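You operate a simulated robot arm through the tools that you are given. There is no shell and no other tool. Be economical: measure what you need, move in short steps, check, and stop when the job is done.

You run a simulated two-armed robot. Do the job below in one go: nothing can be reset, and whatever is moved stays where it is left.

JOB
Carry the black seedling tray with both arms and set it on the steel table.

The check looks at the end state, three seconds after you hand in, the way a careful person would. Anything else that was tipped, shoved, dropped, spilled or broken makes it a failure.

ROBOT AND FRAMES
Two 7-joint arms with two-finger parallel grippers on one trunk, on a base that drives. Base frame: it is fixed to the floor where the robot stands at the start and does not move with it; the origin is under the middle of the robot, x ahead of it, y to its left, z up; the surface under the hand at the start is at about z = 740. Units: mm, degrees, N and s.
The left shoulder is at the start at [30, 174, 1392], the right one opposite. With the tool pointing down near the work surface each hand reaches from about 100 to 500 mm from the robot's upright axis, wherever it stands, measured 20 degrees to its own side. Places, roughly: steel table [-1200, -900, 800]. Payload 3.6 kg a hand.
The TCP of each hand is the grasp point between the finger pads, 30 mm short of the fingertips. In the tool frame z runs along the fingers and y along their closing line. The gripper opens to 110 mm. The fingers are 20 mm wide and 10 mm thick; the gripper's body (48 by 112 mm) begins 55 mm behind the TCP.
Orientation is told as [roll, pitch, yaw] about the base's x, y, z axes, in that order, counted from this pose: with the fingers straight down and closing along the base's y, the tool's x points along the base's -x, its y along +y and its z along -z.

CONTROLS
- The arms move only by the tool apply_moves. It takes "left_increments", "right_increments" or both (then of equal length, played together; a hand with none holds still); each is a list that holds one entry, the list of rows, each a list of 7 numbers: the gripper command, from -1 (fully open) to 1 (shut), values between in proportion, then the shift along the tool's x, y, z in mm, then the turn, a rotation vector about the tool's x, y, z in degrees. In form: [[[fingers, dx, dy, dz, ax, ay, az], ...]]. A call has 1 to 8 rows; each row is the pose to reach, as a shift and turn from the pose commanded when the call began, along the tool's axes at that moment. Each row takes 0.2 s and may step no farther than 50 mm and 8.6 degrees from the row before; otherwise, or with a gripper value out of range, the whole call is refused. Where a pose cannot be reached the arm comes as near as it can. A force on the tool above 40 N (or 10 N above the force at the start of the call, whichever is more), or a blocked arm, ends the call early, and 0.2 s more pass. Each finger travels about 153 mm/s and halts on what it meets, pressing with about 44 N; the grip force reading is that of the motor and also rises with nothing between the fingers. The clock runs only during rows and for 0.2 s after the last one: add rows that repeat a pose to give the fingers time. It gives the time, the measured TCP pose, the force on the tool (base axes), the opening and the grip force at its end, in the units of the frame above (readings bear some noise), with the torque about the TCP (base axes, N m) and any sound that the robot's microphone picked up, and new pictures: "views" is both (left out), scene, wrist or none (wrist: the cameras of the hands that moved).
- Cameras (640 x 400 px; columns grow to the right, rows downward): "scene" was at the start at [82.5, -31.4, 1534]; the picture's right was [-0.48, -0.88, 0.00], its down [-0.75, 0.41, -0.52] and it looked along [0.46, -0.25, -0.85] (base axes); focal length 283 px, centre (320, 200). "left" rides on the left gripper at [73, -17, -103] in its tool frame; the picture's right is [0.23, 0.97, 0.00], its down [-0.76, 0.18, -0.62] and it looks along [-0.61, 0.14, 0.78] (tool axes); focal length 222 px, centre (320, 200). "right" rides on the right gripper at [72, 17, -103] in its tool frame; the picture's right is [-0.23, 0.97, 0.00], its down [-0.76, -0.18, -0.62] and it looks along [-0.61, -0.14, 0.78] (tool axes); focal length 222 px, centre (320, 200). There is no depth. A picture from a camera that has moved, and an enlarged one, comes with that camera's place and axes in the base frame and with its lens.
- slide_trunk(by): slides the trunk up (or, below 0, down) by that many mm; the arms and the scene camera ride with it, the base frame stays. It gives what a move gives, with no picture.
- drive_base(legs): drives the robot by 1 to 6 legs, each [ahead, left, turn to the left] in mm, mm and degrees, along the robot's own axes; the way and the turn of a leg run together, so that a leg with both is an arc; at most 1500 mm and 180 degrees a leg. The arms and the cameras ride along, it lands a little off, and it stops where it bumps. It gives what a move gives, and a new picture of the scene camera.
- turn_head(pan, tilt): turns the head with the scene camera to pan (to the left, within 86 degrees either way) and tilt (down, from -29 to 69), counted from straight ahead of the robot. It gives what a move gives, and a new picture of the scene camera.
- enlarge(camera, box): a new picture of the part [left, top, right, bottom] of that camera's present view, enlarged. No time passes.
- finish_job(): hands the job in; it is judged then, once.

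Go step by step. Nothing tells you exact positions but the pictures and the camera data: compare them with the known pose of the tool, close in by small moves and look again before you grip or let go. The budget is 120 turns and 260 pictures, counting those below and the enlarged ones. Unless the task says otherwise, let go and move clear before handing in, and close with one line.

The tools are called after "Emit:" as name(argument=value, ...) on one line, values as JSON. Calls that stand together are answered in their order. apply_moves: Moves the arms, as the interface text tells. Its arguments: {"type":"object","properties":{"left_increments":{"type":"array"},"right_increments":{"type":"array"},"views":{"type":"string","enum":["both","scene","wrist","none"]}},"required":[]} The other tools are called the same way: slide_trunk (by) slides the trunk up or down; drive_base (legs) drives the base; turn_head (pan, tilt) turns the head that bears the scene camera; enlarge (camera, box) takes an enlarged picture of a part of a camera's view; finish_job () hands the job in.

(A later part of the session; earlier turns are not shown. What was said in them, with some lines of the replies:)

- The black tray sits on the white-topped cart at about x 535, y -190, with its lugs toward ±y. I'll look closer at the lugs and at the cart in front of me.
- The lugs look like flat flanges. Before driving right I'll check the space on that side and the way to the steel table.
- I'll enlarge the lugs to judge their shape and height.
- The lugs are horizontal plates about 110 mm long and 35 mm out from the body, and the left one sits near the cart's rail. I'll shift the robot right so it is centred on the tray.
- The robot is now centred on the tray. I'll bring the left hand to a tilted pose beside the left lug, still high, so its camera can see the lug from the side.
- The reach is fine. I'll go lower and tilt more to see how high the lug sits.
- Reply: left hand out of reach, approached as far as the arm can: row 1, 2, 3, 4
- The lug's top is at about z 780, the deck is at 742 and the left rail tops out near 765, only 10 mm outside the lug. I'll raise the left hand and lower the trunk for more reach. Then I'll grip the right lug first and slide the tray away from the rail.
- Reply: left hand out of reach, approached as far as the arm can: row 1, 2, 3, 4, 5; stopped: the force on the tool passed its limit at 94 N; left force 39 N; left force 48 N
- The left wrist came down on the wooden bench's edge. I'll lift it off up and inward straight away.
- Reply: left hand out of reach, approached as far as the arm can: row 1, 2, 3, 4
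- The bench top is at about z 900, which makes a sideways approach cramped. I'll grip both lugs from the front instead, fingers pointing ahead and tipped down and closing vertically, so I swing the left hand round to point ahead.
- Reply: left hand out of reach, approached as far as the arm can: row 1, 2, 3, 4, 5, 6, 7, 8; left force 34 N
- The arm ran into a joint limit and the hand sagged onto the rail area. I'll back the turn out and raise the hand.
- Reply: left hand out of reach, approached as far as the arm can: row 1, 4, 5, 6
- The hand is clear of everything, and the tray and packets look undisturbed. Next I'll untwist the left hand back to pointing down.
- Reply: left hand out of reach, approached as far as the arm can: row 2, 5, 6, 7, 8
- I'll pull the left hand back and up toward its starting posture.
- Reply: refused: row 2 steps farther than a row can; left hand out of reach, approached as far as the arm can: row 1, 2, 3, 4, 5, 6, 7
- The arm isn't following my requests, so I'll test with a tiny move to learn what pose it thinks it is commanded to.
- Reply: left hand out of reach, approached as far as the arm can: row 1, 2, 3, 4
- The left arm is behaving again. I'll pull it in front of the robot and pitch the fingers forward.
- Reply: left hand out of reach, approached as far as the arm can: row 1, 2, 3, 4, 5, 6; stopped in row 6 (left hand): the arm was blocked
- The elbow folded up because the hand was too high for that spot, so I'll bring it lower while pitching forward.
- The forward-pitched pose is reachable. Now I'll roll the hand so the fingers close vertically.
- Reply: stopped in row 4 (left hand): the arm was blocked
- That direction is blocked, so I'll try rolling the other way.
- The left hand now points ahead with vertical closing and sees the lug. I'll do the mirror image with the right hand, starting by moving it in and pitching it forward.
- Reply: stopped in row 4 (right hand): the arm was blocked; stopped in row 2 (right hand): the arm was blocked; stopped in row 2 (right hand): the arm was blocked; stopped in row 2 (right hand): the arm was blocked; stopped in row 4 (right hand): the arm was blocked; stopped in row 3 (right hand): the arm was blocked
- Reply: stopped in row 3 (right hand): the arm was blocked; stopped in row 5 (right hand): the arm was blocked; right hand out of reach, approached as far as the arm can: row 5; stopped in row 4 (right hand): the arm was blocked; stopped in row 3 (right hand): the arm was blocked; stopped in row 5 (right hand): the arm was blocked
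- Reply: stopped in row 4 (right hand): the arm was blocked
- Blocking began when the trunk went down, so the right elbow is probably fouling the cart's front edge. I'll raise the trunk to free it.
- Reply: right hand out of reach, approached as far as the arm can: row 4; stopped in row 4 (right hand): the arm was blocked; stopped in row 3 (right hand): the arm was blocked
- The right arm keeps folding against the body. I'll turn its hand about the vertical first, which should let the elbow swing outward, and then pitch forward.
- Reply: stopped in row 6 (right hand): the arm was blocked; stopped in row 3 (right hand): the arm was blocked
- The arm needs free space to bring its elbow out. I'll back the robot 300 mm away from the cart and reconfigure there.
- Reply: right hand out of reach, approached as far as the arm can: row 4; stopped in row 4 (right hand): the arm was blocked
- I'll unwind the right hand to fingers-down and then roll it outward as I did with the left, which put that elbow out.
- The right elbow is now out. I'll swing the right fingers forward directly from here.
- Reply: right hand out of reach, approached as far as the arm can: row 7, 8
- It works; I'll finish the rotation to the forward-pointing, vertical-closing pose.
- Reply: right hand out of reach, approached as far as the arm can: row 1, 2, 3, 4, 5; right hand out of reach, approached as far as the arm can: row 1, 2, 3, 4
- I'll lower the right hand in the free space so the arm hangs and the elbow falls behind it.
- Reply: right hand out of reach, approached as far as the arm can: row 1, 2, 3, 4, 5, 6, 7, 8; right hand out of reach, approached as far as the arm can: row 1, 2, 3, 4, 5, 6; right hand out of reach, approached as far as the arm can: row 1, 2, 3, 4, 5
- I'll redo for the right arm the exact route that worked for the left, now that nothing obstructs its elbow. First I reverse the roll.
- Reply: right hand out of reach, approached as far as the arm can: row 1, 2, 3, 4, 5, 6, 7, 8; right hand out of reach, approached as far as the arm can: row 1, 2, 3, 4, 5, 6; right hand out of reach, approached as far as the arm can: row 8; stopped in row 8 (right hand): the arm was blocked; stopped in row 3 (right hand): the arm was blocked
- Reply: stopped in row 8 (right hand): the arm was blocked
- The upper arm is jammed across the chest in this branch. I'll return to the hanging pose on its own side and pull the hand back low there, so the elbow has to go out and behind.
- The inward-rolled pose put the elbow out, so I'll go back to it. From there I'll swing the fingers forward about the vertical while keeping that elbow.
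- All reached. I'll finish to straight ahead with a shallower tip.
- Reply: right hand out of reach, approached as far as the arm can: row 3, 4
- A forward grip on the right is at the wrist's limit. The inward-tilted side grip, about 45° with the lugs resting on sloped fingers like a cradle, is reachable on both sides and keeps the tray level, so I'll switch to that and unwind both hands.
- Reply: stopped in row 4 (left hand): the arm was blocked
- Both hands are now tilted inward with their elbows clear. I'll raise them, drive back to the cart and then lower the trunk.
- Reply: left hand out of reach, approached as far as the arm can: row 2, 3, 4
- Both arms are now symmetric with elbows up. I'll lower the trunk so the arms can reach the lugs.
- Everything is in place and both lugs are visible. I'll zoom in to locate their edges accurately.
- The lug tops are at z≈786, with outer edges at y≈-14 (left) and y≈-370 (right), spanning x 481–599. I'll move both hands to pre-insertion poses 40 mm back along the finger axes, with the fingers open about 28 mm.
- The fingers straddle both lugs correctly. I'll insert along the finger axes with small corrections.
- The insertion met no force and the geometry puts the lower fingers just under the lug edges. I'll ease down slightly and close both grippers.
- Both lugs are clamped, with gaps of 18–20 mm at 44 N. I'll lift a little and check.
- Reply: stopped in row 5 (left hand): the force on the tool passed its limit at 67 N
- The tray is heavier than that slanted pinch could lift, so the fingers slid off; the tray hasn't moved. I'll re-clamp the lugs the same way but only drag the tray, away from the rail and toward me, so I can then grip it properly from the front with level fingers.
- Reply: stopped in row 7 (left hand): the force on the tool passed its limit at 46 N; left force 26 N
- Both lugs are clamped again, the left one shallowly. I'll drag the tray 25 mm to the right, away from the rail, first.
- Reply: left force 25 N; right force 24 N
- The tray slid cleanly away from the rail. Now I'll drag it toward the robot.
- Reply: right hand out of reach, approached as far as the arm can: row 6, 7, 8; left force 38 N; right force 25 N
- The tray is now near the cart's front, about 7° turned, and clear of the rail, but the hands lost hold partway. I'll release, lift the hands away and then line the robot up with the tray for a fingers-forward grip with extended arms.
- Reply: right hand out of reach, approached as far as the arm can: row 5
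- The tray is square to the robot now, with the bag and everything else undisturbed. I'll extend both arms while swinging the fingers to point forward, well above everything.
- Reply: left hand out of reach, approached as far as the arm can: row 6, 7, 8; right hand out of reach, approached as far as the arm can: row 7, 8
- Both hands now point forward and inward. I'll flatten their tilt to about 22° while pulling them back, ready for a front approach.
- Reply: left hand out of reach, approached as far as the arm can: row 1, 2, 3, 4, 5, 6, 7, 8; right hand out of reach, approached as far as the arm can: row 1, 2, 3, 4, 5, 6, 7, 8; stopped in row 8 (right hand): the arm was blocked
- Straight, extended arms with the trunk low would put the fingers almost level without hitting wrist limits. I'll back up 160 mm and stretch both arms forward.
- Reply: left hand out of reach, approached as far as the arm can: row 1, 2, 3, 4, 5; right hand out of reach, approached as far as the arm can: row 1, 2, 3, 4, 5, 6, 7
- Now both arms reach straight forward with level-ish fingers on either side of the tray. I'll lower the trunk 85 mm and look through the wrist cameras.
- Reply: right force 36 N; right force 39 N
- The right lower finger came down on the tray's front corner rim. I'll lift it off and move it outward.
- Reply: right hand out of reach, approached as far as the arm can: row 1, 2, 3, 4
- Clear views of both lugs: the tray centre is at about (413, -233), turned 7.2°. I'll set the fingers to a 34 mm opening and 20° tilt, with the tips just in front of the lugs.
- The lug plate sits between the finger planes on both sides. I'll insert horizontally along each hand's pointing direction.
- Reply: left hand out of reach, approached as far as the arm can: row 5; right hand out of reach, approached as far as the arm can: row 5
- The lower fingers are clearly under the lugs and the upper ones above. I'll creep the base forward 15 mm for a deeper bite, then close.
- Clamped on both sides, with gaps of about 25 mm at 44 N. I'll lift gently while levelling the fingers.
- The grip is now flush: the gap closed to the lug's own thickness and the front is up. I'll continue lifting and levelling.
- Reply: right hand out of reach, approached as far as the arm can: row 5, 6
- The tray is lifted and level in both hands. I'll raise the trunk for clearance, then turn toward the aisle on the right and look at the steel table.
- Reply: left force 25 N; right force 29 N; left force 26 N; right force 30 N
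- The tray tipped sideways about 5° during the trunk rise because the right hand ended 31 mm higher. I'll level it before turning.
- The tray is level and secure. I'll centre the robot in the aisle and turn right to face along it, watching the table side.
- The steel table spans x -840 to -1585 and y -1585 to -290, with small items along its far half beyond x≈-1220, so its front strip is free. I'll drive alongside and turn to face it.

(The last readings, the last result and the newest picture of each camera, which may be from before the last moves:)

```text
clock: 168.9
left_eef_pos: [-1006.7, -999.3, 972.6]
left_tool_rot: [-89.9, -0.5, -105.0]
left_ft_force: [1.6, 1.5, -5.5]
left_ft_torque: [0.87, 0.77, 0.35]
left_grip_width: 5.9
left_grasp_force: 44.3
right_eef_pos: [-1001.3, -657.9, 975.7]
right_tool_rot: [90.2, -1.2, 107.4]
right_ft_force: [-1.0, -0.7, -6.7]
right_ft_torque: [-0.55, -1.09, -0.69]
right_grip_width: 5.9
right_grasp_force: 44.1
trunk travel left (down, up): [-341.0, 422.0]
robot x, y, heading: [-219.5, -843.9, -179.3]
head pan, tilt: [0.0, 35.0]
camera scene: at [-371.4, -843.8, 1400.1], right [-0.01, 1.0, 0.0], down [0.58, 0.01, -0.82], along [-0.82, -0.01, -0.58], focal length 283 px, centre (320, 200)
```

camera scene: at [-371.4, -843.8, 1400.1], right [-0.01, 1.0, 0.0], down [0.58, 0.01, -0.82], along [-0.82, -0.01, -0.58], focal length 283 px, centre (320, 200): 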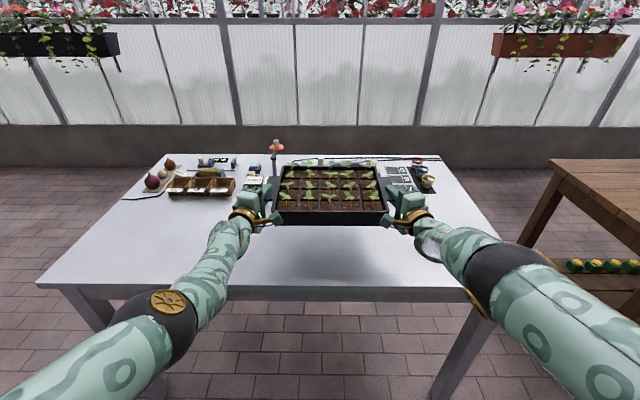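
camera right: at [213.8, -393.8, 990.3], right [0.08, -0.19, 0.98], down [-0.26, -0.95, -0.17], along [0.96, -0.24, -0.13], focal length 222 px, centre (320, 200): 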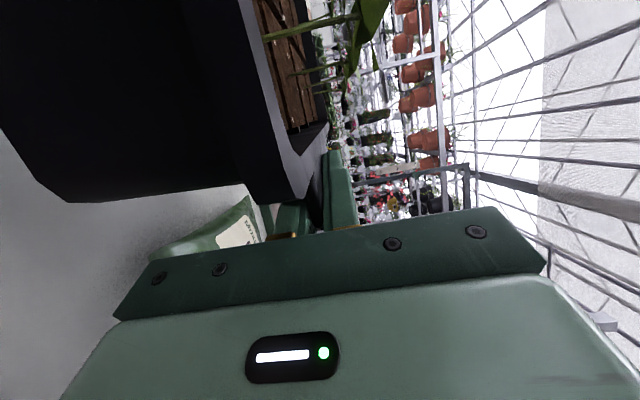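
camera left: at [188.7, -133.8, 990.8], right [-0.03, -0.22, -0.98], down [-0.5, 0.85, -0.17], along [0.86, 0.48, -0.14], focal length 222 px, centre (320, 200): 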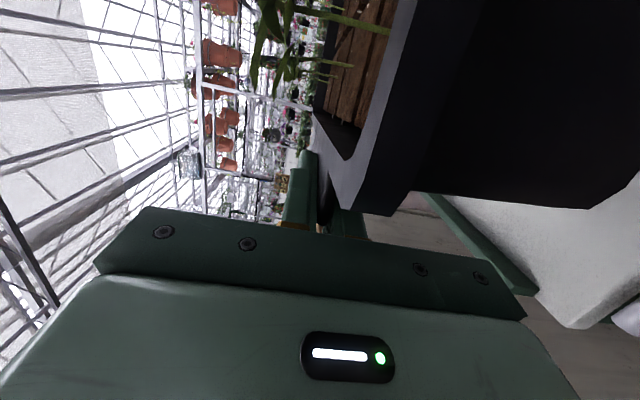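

The tray hangs over the free front part of the table. I'll back up 25 mm for margin to the items behind, then lower the trunk partway.

Emit:
drive_base(legs=[[-22, 0, 0]])

Emit:
slide_trunk(by=-80)

Emit:
turn_head(pan=0, tilt=45)

Emit:
enlarge(camera="right", box=[0, 0, 640, 400])

Emit:
enlarge(camera="left", box=[0, 0, 640, 400])

```text
clock: 169.7
left_eef_pos: [-981.7, -999.5, 973.4]
left_tool_rot: [-90.0, -0.3, -105.0]
left_ft_force: [0.8, 2.6, -4.5]
left_ft_torque: [0.82, 0.74, 0.26]
left_grip_width: 6.0
left_grasp_force: 43.7
right_eef_pos: [-978.9, -658.1, 974.9]
right_tool_rot: [90.1, -1.2, 107.6]
right_ft_force: [-0.1, -0.4, -6.7]
right_ft_torque: [-0.52, -1.12, -0.43]
right_grip_width: 5.8
right_grasp_force: 44.0
trunk travel left (down, up): [-341.0, 422.0]
robot x, y, heading: [-196.2, -850.2, -179.2]
head pan, tilt: [0.0, 35.0]
camera scene: at [-348.0, -843.7, 1400.2], right [-0.01, 1.0, 0.0], down [0.57, 0.01, -0.82], along [-0.82, -0.01, -0.57], focal length 283 px, centre (320, 200)
```

scene: 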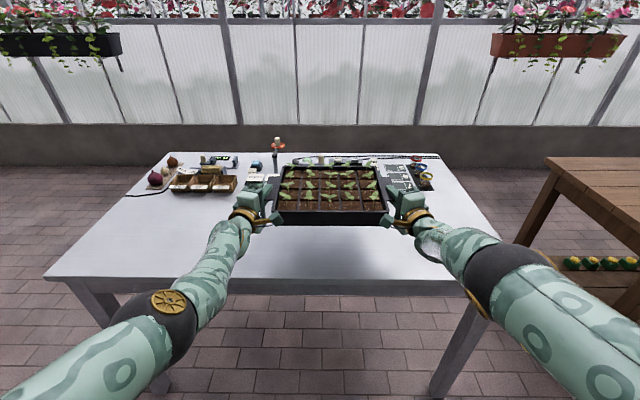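

```text
clock: 170.8
left_eef_pos: [-982.9, -999.1, 893.6]
left_tool_rot: [-90.1, -0.4, -105.1]
left_ft_force: [1.6, 1.7, -4.5]
left_ft_torque: [0.82, 0.66, 0.14]
left_grip_width: 6.0
left_grasp_force: 43.8
right_eef_pos: [-979.0, -657.1, 895.6]
right_tool_rot: [90.2, -1.2, 107.4]
right_ft_force: [-1.3, -2.7, -6.9]
right_ft_torque: [-0.55, -1.03, -0.5]
right_grip_width: 6.0
right_grasp_force: 43.8
trunk travel left (down, up): [-261.0, 502.0]
robot x, y, heading: [-195.7, -846.3, -179.2]
head pan, tilt: [0.0, 35.0]
```

```text
clock: 171.6
left_eef_pos: [-983.2, -999.2, 894.2]
left_tool_rot: [-89.9, -0.4, -104.9]
left_ft_force: [1.0, 3.0, -5.0]
left_ft_torque: [0.8, 0.72, 0.08]
left_grip_width: 5.6
left_grasp_force: 44.2
right_eef_pos: [-979.8, -656.9, 894.7]
right_tool_rot: [90.1, -1.3, 107.6]
right_ft_force: [-1.1, -3.2, -6.5]
right_ft_torque: [-0.54, -1.04, -0.52]
right_grip_width: 6.2
right_grasp_force: 44.4
trunk travel left (down, up): [-261.0, 502.0]
robot x, y, heading: [-193.8, -841.8, -179.2]
head pan, tilt: [0.0, 45.0]
camera scene: at [-375.7, -844.0, 1303.5], right [-0.01, 1.0, 0.0], down [0.71, 0.01, -0.71], along [-0.71, -0.01, -0.71], focal length 283 px, centre (320, 200)
```

scene: 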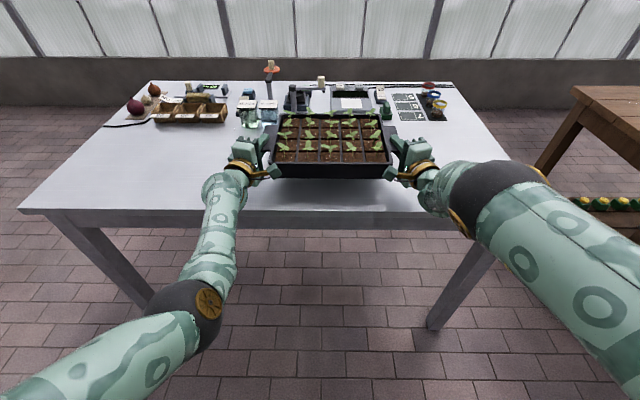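

```text
1.00 times, centred on (320, 200) of right (not enlarged: the box is as wide or as high as the picture)
camera zoom: at [-858.5, -695.0, 909.2], right [-0.06, 0.2, 0.98], down [0.36, 0.92, -0.16], along [-0.93, 0.35, -0.13], focal length 222 px, centre (320, 200)
```

zoom: 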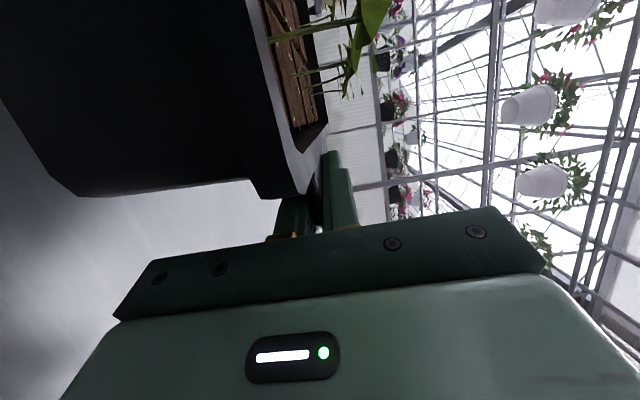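

```text
1.00 times, centred on (320, 200) of left (not enlarged: the box is as wide or as high as the picture)
camera zoom: at [-863.5, -955.1, 910.9], right [0.06, 0.21, -0.98], down [0.4, -0.9, -0.17], along [-0.91, -0.38, -0.14], focal length 222 px, centre (320, 200)
```

zoom: 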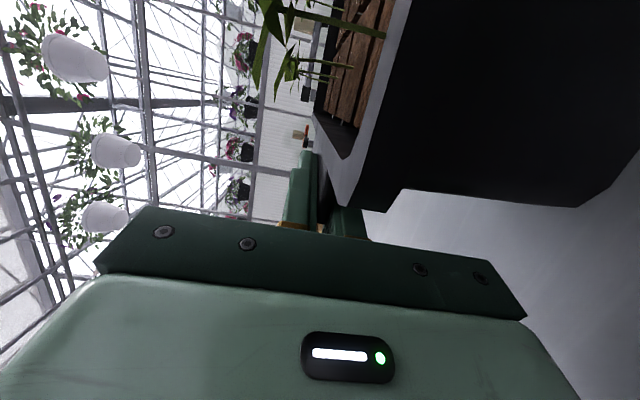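

The tray is centred over free steel (table top ≈ 800). I'll lower 20 mm more, then tip the fingers 12° as in the pickup, so the far edge touches down first and the hands stay clear of the table.

Emit:
slide_trunk(by=-18)

Emit:
apply_moves(left_increments=[[[1, 0, 0, 0, -2, 0, 0], [1, 0, 0, 0, -4, 0, 0], [1, 0, 0, 0, -6, 0, 0], [1, 0, 0, 0, -8, 0, 0], [1, 0, 0, 0, -10, 0, 0], [1, 0, 0, 0, -12, 0, 0]]], right_increments=[[[1, 0, 0, 0, 2, 0, 0], [1, 0, 0, 0, 4, 0, 0], [1, 0, 0, 0, 6, 0, 0], [1, 0, 0, 0, 8, 0, 0], [1, 0, 0, 0, 10, 0, 0], [1, 0, 0, 0, 12, 0, 0]]], views="both")

```text
clock: 172.2
left_eef_pos: [-982.2, -999.5, 875.2]
left_tool_rot: [-89.9, -0.4, -105.0]
left_ft_force: [1.1, 1.4, -4.4]
left_ft_torque: [0.81, 0.76, -0.29]
left_grip_width: 6.2
left_grasp_force: 44.2
right_eef_pos: [-978.8, -657.1, 877.8]
right_tool_rot: [90.2, -1.2, 107.5]
right_ft_force: [-1.8, -2.0, -5.9]
right_ft_torque: [-0.6, -1.12, -0.19]
right_grip_width: 6.1
right_grasp_force: 43.7
trunk travel left (down, up): [-243.0, 520.0]
robot x, y, heading: [-200.4, -843.3, -179.3]
head pan, tilt: [0.0, 45.0]
```

```text
clock: 173.6
left_eef_pos: [-982.3, -998.8, 875.6]
left_tool_rot: [-77.9, -0.4, -105.0]
left_ft_force: [0.3, -1.8, -5.4]
left_ft_torque: [1.1, -0.08, -0.87]
left_grip_width: 7.2
left_grasp_force: 44.3
right_eef_pos: [-979.5, -657.5, 876.7]
right_tool_rot: [78.1, -1.2, 107.5]
right_ft_force: [-1.2, 1.4, -5.2]
right_ft_torque: [-1.08, -0.22, 0.74]
right_grip_width: 7.2
right_grasp_force: 43.5
trunk travel left (down, up): [-243.0, 520.0]
robot x, y, heading: [-196.1, -845.8, -179.4]
head pan, tilt: [0.0, 45.0]
camera scene: at [-384.1, -844.1, 1284.9], right [-0.01, 1.0, 0.0], down [0.71, 0.01, -0.71], along [-0.71, -0.01, -0.71], focal length 283 px, centre (320, 200)
camera right: at [-864.3, -697.3, 912.7], right [-0.25, 0.14, 0.96], down [0.39, 0.92, -0.03], along [-0.89, 0.36, -0.29], focal length 222 px, centre (320, 200)
camera left: at [-868.9, -953.3, 914.3], right [0.25, 0.16, -0.95], down [0.43, -0.9, -0.04], along [-0.87, -0.4, -0.3], focal length 222 px, centre (320, 200)
```

scene: 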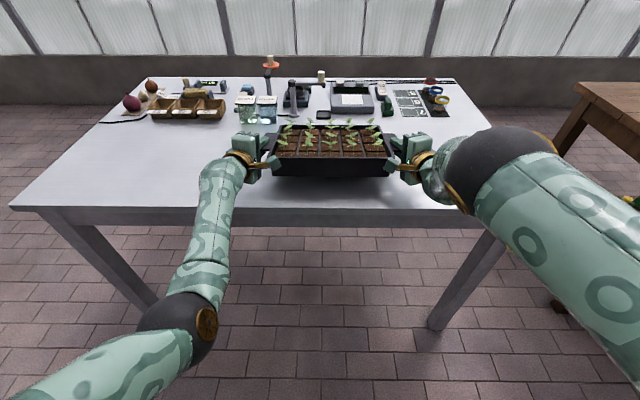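
right: 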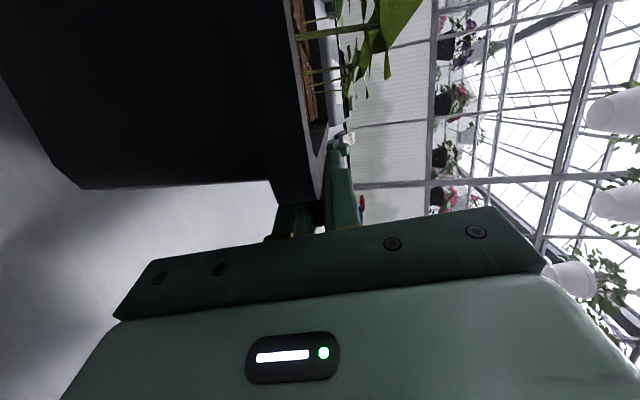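
left: 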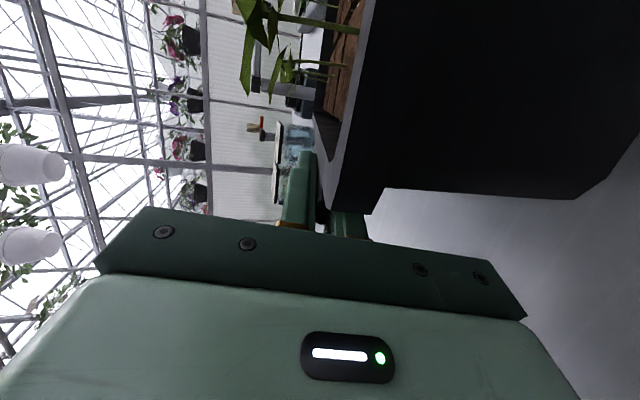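

Everything behind stays well clear. I'll lower in small steps until the far edge touches.

Emit:
apply_moves(left_increments=[[[1, 0, 2, 0.4, 0, 0, 0], [1, 0, 4, 0.8, 0, 0, 0], [1, 0, 6, 1.3, 0, 0, 0], [1, 0, 8, 1.7, 0, 0, 0], [1, 0, 10, 2.1, 0, 0, 0]]], right_increments=[[[1, 0, -2, 0.4, 0, 0, 0], [1, 0, -4, 0.8, 0, 0, 0], [1, 0, -6, 1.3, 0, 0, 0], [1, 0, -8, 1.7, 0, 0, 0], [1, 0, -10, 2.1, 0, 0, 0]]], views="none")

```text
clock: 174.8
left_eef_pos: [-981.7, -998.8, 871.4]
left_tool_rot: [-78.4, -0.5, -105.0]
left_ft_force: [3.7, 5.3, 14.2]
left_ft_torque: [1.31, 2.07, -1.05]
left_grip_width: 7.1
left_grasp_force: 43.8
right_eef_pos: [-977.6, -656.6, 871.2]
right_tool_rot: [78.4, -1.2, 107.7]
right_ft_force: [-6.7, -3.0, 0.8]
right_ft_torque: [-1.16, 1.45, -1.11]
right_grip_width: 7.4
right_grasp_force: 43.8
trunk travel left (down, up): [-243.0, 520.0]
robot x, y, heading: [-193.6, -842.6, -179.2]
head pan, tilt: [0.0, 45.0]
```

The far edge is touching. I'll ease the front down: open gradually, lower and tip the fingers to 20°, so the lugs ride down on the lower fingers.

Emit:
apply_moves(left_increments=[[[0.85, 0, 3, 0.6, -1, 0, 0], [0.75, 0, 6, 1.2, -2, 0, 0], [0.66, 0, 9, 1.9, -3, 0, 0], [0.58, 0, 12.5, 2.6, -4.5, 0, 0], [0.5, 0, 16, 3.3, -6, 0, 0], [0.44, 0, 19, 3.9, -7, 0, 0], [0.382, 0, 22, 4.5, -8, 0, 0], [0.382, 0, 25, 5.1, -8.5, 0, 0]]], right_increments=[[[0.85, 0, -3, 0.6, 1, 0, 0], [0.75, 0, -6, 1.2, 2, 0, 0], [0.66, 0, -9, 1.9, 3, 0, 0], [0.58, 0, -12.5, 2.6, 4.5, 0, 0], [0.5, 0, -16, 3.3, 6, 0, 0], [0.44, 0, -19, 3.9, 7, 0, 0], [0.382, 0, -22, 4.5, 8, 0, 0], [0.382, 0, -25, 5.1, 8.5, 0, 0]]], views="both")

Emit:
enlarge(camera="left", box=[220, 60, 420, 240])

Emit:
enlarge(camera="right", box=[220, 60, 420, 240])

```text
clock: 176.6
left_eef_pos: [-983.1, -1000.9, 840.4]
left_tool_rot: [-69.5, -0.4, -105.0]
left_ft_force: [-1.0, 0.1, 0.9]
left_ft_torque: [0.07, 0.05, 0.0]
left_grip_width: 34.1
left_grasp_force: 0.0
right_eef_pos: [-980.9, -657.3, 842.7]
right_tool_rot: [69.7, -1.1, 107.6]
right_ft_force: [0.1, 0.1, -0.1]
right_ft_torque: [-0.03, -0.02, -0.02]
right_grip_width: 33.8
right_grasp_force: 0.1
trunk travel left (down, up): [-243.0, 520.0]
robot x, y, heading: [-192.4, -842.1, -179.4]
head pan, tilt: [0.0, 45.0]
camera scene: at [-382.8, -844.1, 1285.2], right [-0.01, 1.0, 0.0], down [0.71, 0.01, -0.71], along [-0.71, -0.01, -0.71], focal length 283 px, centre (320, 200)
camera right: at [-869.6, -698.9, 892.3], right [-0.38, 0.1, 0.92], down [0.39, 0.92, 0.07], along [-0.84, 0.38, -0.39], focal length 222 px, centre (320, 200)
camera left: at [-874.7, -952.1, 893.5], right [0.39, 0.12, -0.91], down [0.43, -0.9, 0.06], along [-0.82, -0.41, -0.4], focal length 222 px, centre (320, 200)
```

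scene: 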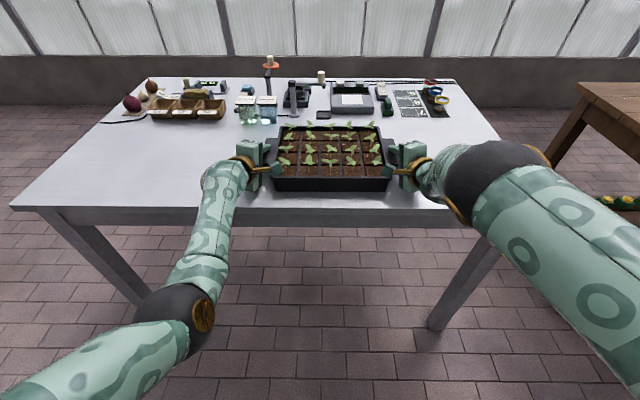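
right: 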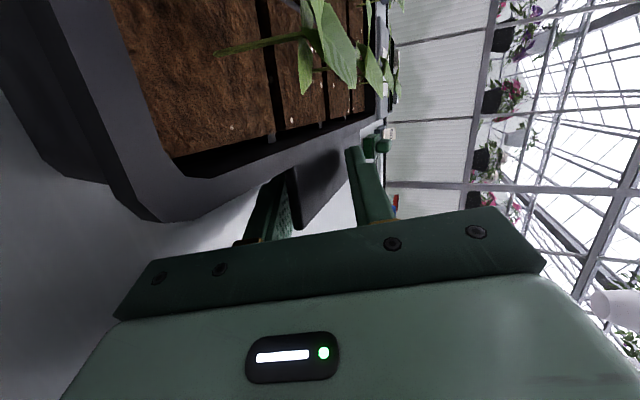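
left: 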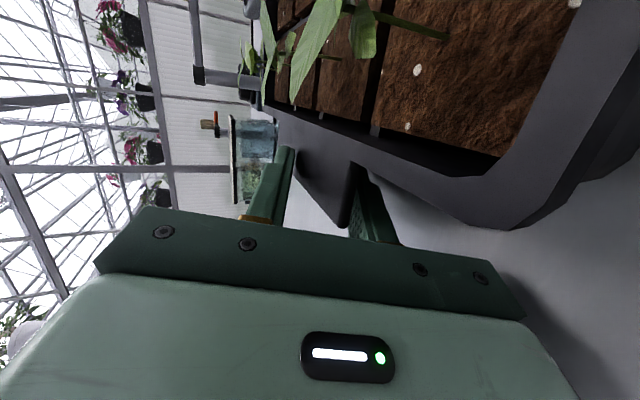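

```text
2.22 times, centred on (320, 150) of left
camera zoom: at [-874.7, -952.1, 893.5], right [0.39, 0.12, -0.91], down [0.43, -0.9, 0.06], along [-0.82, -0.41, -0.4], focal length 494 px, centre (320, 311)
```

zoom: 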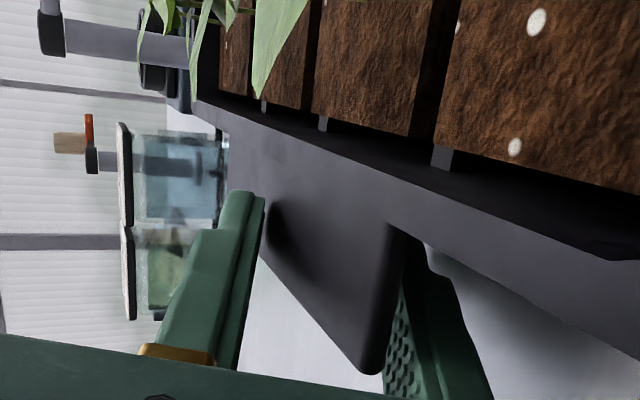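

```text
2.22 times, centred on (320, 150) of right
camera zoom: at [-869.6, -698.9, 892.3], right [-0.38, 0.1, 0.92], down [0.39, 0.92, 0.07], along [-0.84, 0.38, -0.39], focal length 494 px, centre (320, 311)
```

zoom: 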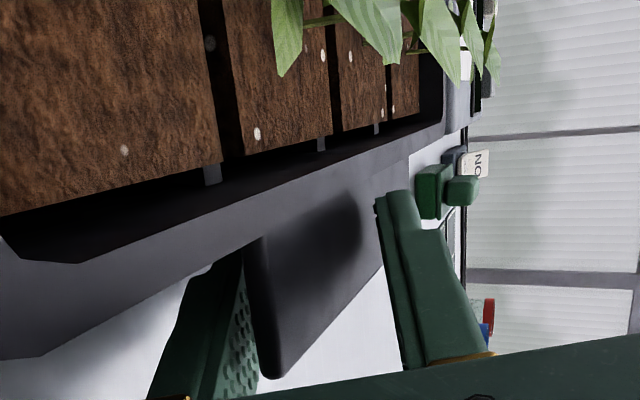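

The tray sits flat on the table with no force left on either hand. I'll open slightly and withdraw along the finger directions.

Emit:
apply_moves(left_increments=[[[0.31, 0, -1.9, -0.7, 0, 0, 0], [0.31, 0, 0, -6, 0, 0, 0], [0.31, 0, 3.4, -15, 0, 0, 0], [0.31, 0, 8.6, -29, 0, 0, 0], [0.31, 0, 13.9, -43, 0, 0, 0], [0.31, 0, 19, -57, 0, 0, 0], [0.31, 0, 24, -70, 0, 0, 0]]], right_increments=[[[0.31, 0, 1.9, -0.7, 0, 0, 0], [0.31, 0, 0, -6, 0, 0, 0], [0.31, 0, -3.4, -15, 0, 0, 0], [0.31, 0, -8.6, -29, 0, 0, 0], [0.31, 0, -13.9, -43, 0, 0, 0], [0.31, 0, -19, -57, 0, 0, 0], [0.31, 0, -24, -70, 0, 0, 0]]], views="both")

```text
clock: 178.2
left_eef_pos: [-910.0, -1017.7, 843.1]
left_tool_rot: [-69.6, -0.3, -105.1]
left_ft_force: [-0.3, 0.5, -0.9]
left_ft_torque: [0.0, 0.01, 0.0]
left_grip_width: 37.9
left_grasp_force: 0.0
right_eef_pos: [-908.2, -633.7, 841.8]
right_tool_rot: [69.7, -1.3, 107.6]
right_ft_force: [0.2, 0.3, 0.0]
right_ft_torque: [0.01, -0.01, 0.0]
right_grip_width: 37.9
right_grasp_force: 0.1
trunk travel left (down, up): [-243.0, 520.0]
robot x, y, heading: [-196.2, -843.8, -179.3]
head pan, tilt: [0.0, 45.0]
camera scene: at [-382.3, -844.1, 1285.3], right [-0.01, 1.0, 0.0], down [0.71, 0.01, -0.71], along [-0.71, -0.01, -0.71], focal length 283 px, centre (320, 200)
camera right: at [-798.0, -676.1, 892.4], right [-0.39, 0.1, 0.92], down [0.39, 0.92, 0.07], along [-0.84, 0.38, -0.39], focal length 222 px, centre (320, 200)
camera left: at [-802.8, -970.8, 895.8], right [0.39, 0.12, -0.91], down [0.43, -0.9, 0.06], along [-0.82, -0.41, -0.4], focal length 222 px, centre (320, 200)
```

scene: 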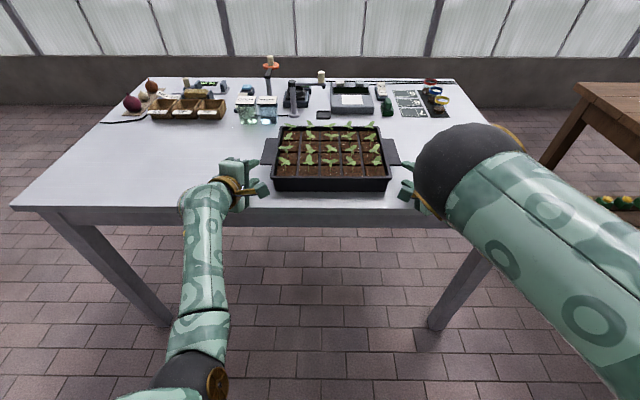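
right: 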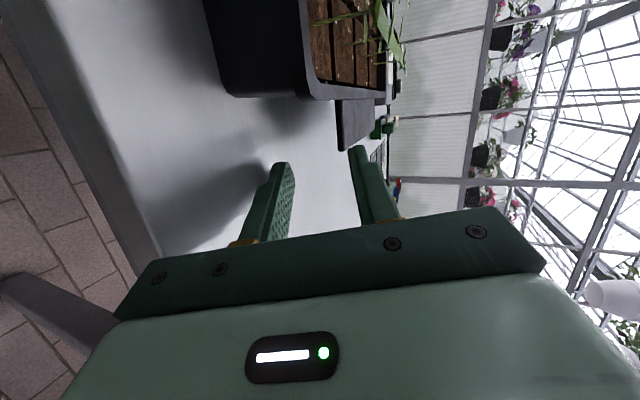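
left: 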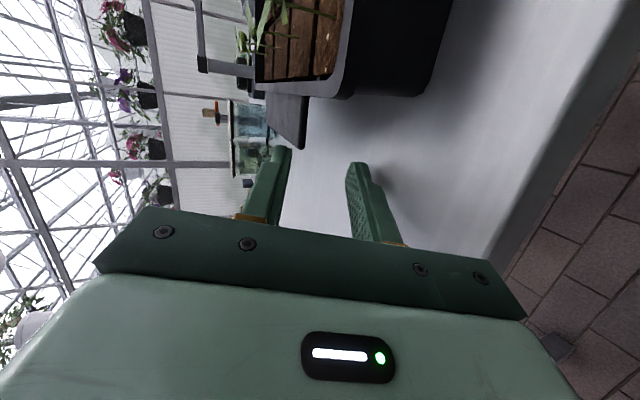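

The hands are clear and the tray rests flat, fully on the table. I'll back off 120 mm and take a last look.

Emit:
drive_base(legs=[[-120, 0, 0]])

Emit:
enlarge(camera="scene", box=[80, 50, 500, 240])

```text
clock: 179.4
left_eef_pos: [-788.6, -1019.4, 843.7]
left_tool_rot: [-69.7, -0.4, -104.9]
left_ft_force: [-0.3, -0.6, 0.1]
left_ft_torque: [0.0, -0.01, -0.01]
left_grip_width: 37.8
left_grasp_force: 0.0
right_eef_pos: [-787.1, -633.8, 842.9]
right_tool_rot: [69.8, -1.3, 107.6]
right_ft_force: [0.1, -0.4, 0.7]
right_ft_torque: [0.02, -0.01, 0.0]
right_grip_width: 37.8
right_grasp_force: 0.1
trunk travel left (down, up): [-243.0, 520.0]
robot x, y, heading: [-73.8, -844.6, -179.1]
head pan, tilt: [0.0, 45.0]
camera scene: at [-260.1, -842.9, 1285.5], right [-0.01, 1.0, 0.0], down [0.71, 0.01, -0.71], along [-0.71, -0.01, -0.71], focal length 283 px, centre (320, 200)
```

scene: 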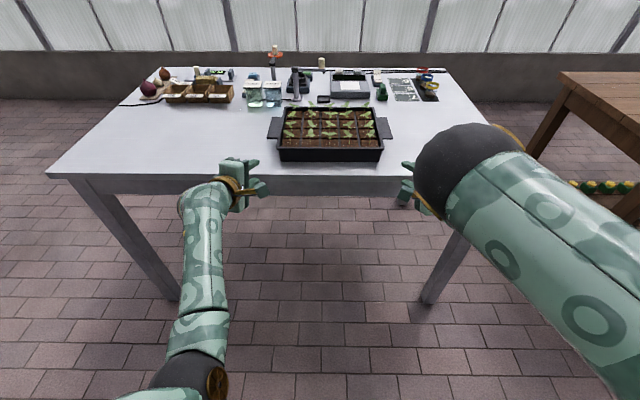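

```text
1.52 times, centred on (290, 145) of scene
camera zoom: at [-260.1, -842.9, 1285.5], right [-0.01, 1.0, 0.0], down [0.71, 0.01, -0.71], along [-0.71, -0.01, -0.71], focal length 431 px, centre (366, 284)
```

zoom: 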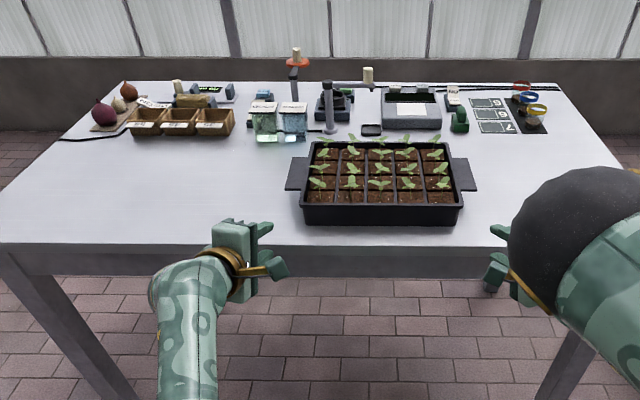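

The tray stands flat and fully on the steel table. All the seedlings are upright, the table items are untouched and both hands are clear, so I'm handing in.

Emit:
finish_job()

```text
The job is handed in.
```

The black seedling tray is on the steel table, flat and fully supported. I carried it with both arms, and both hands are clear of it. Along the way the left wrist bumped the wooden bench's edge and the left fingers touched the cart's rail. In the pictures I took, nothing else was tipped or moved.
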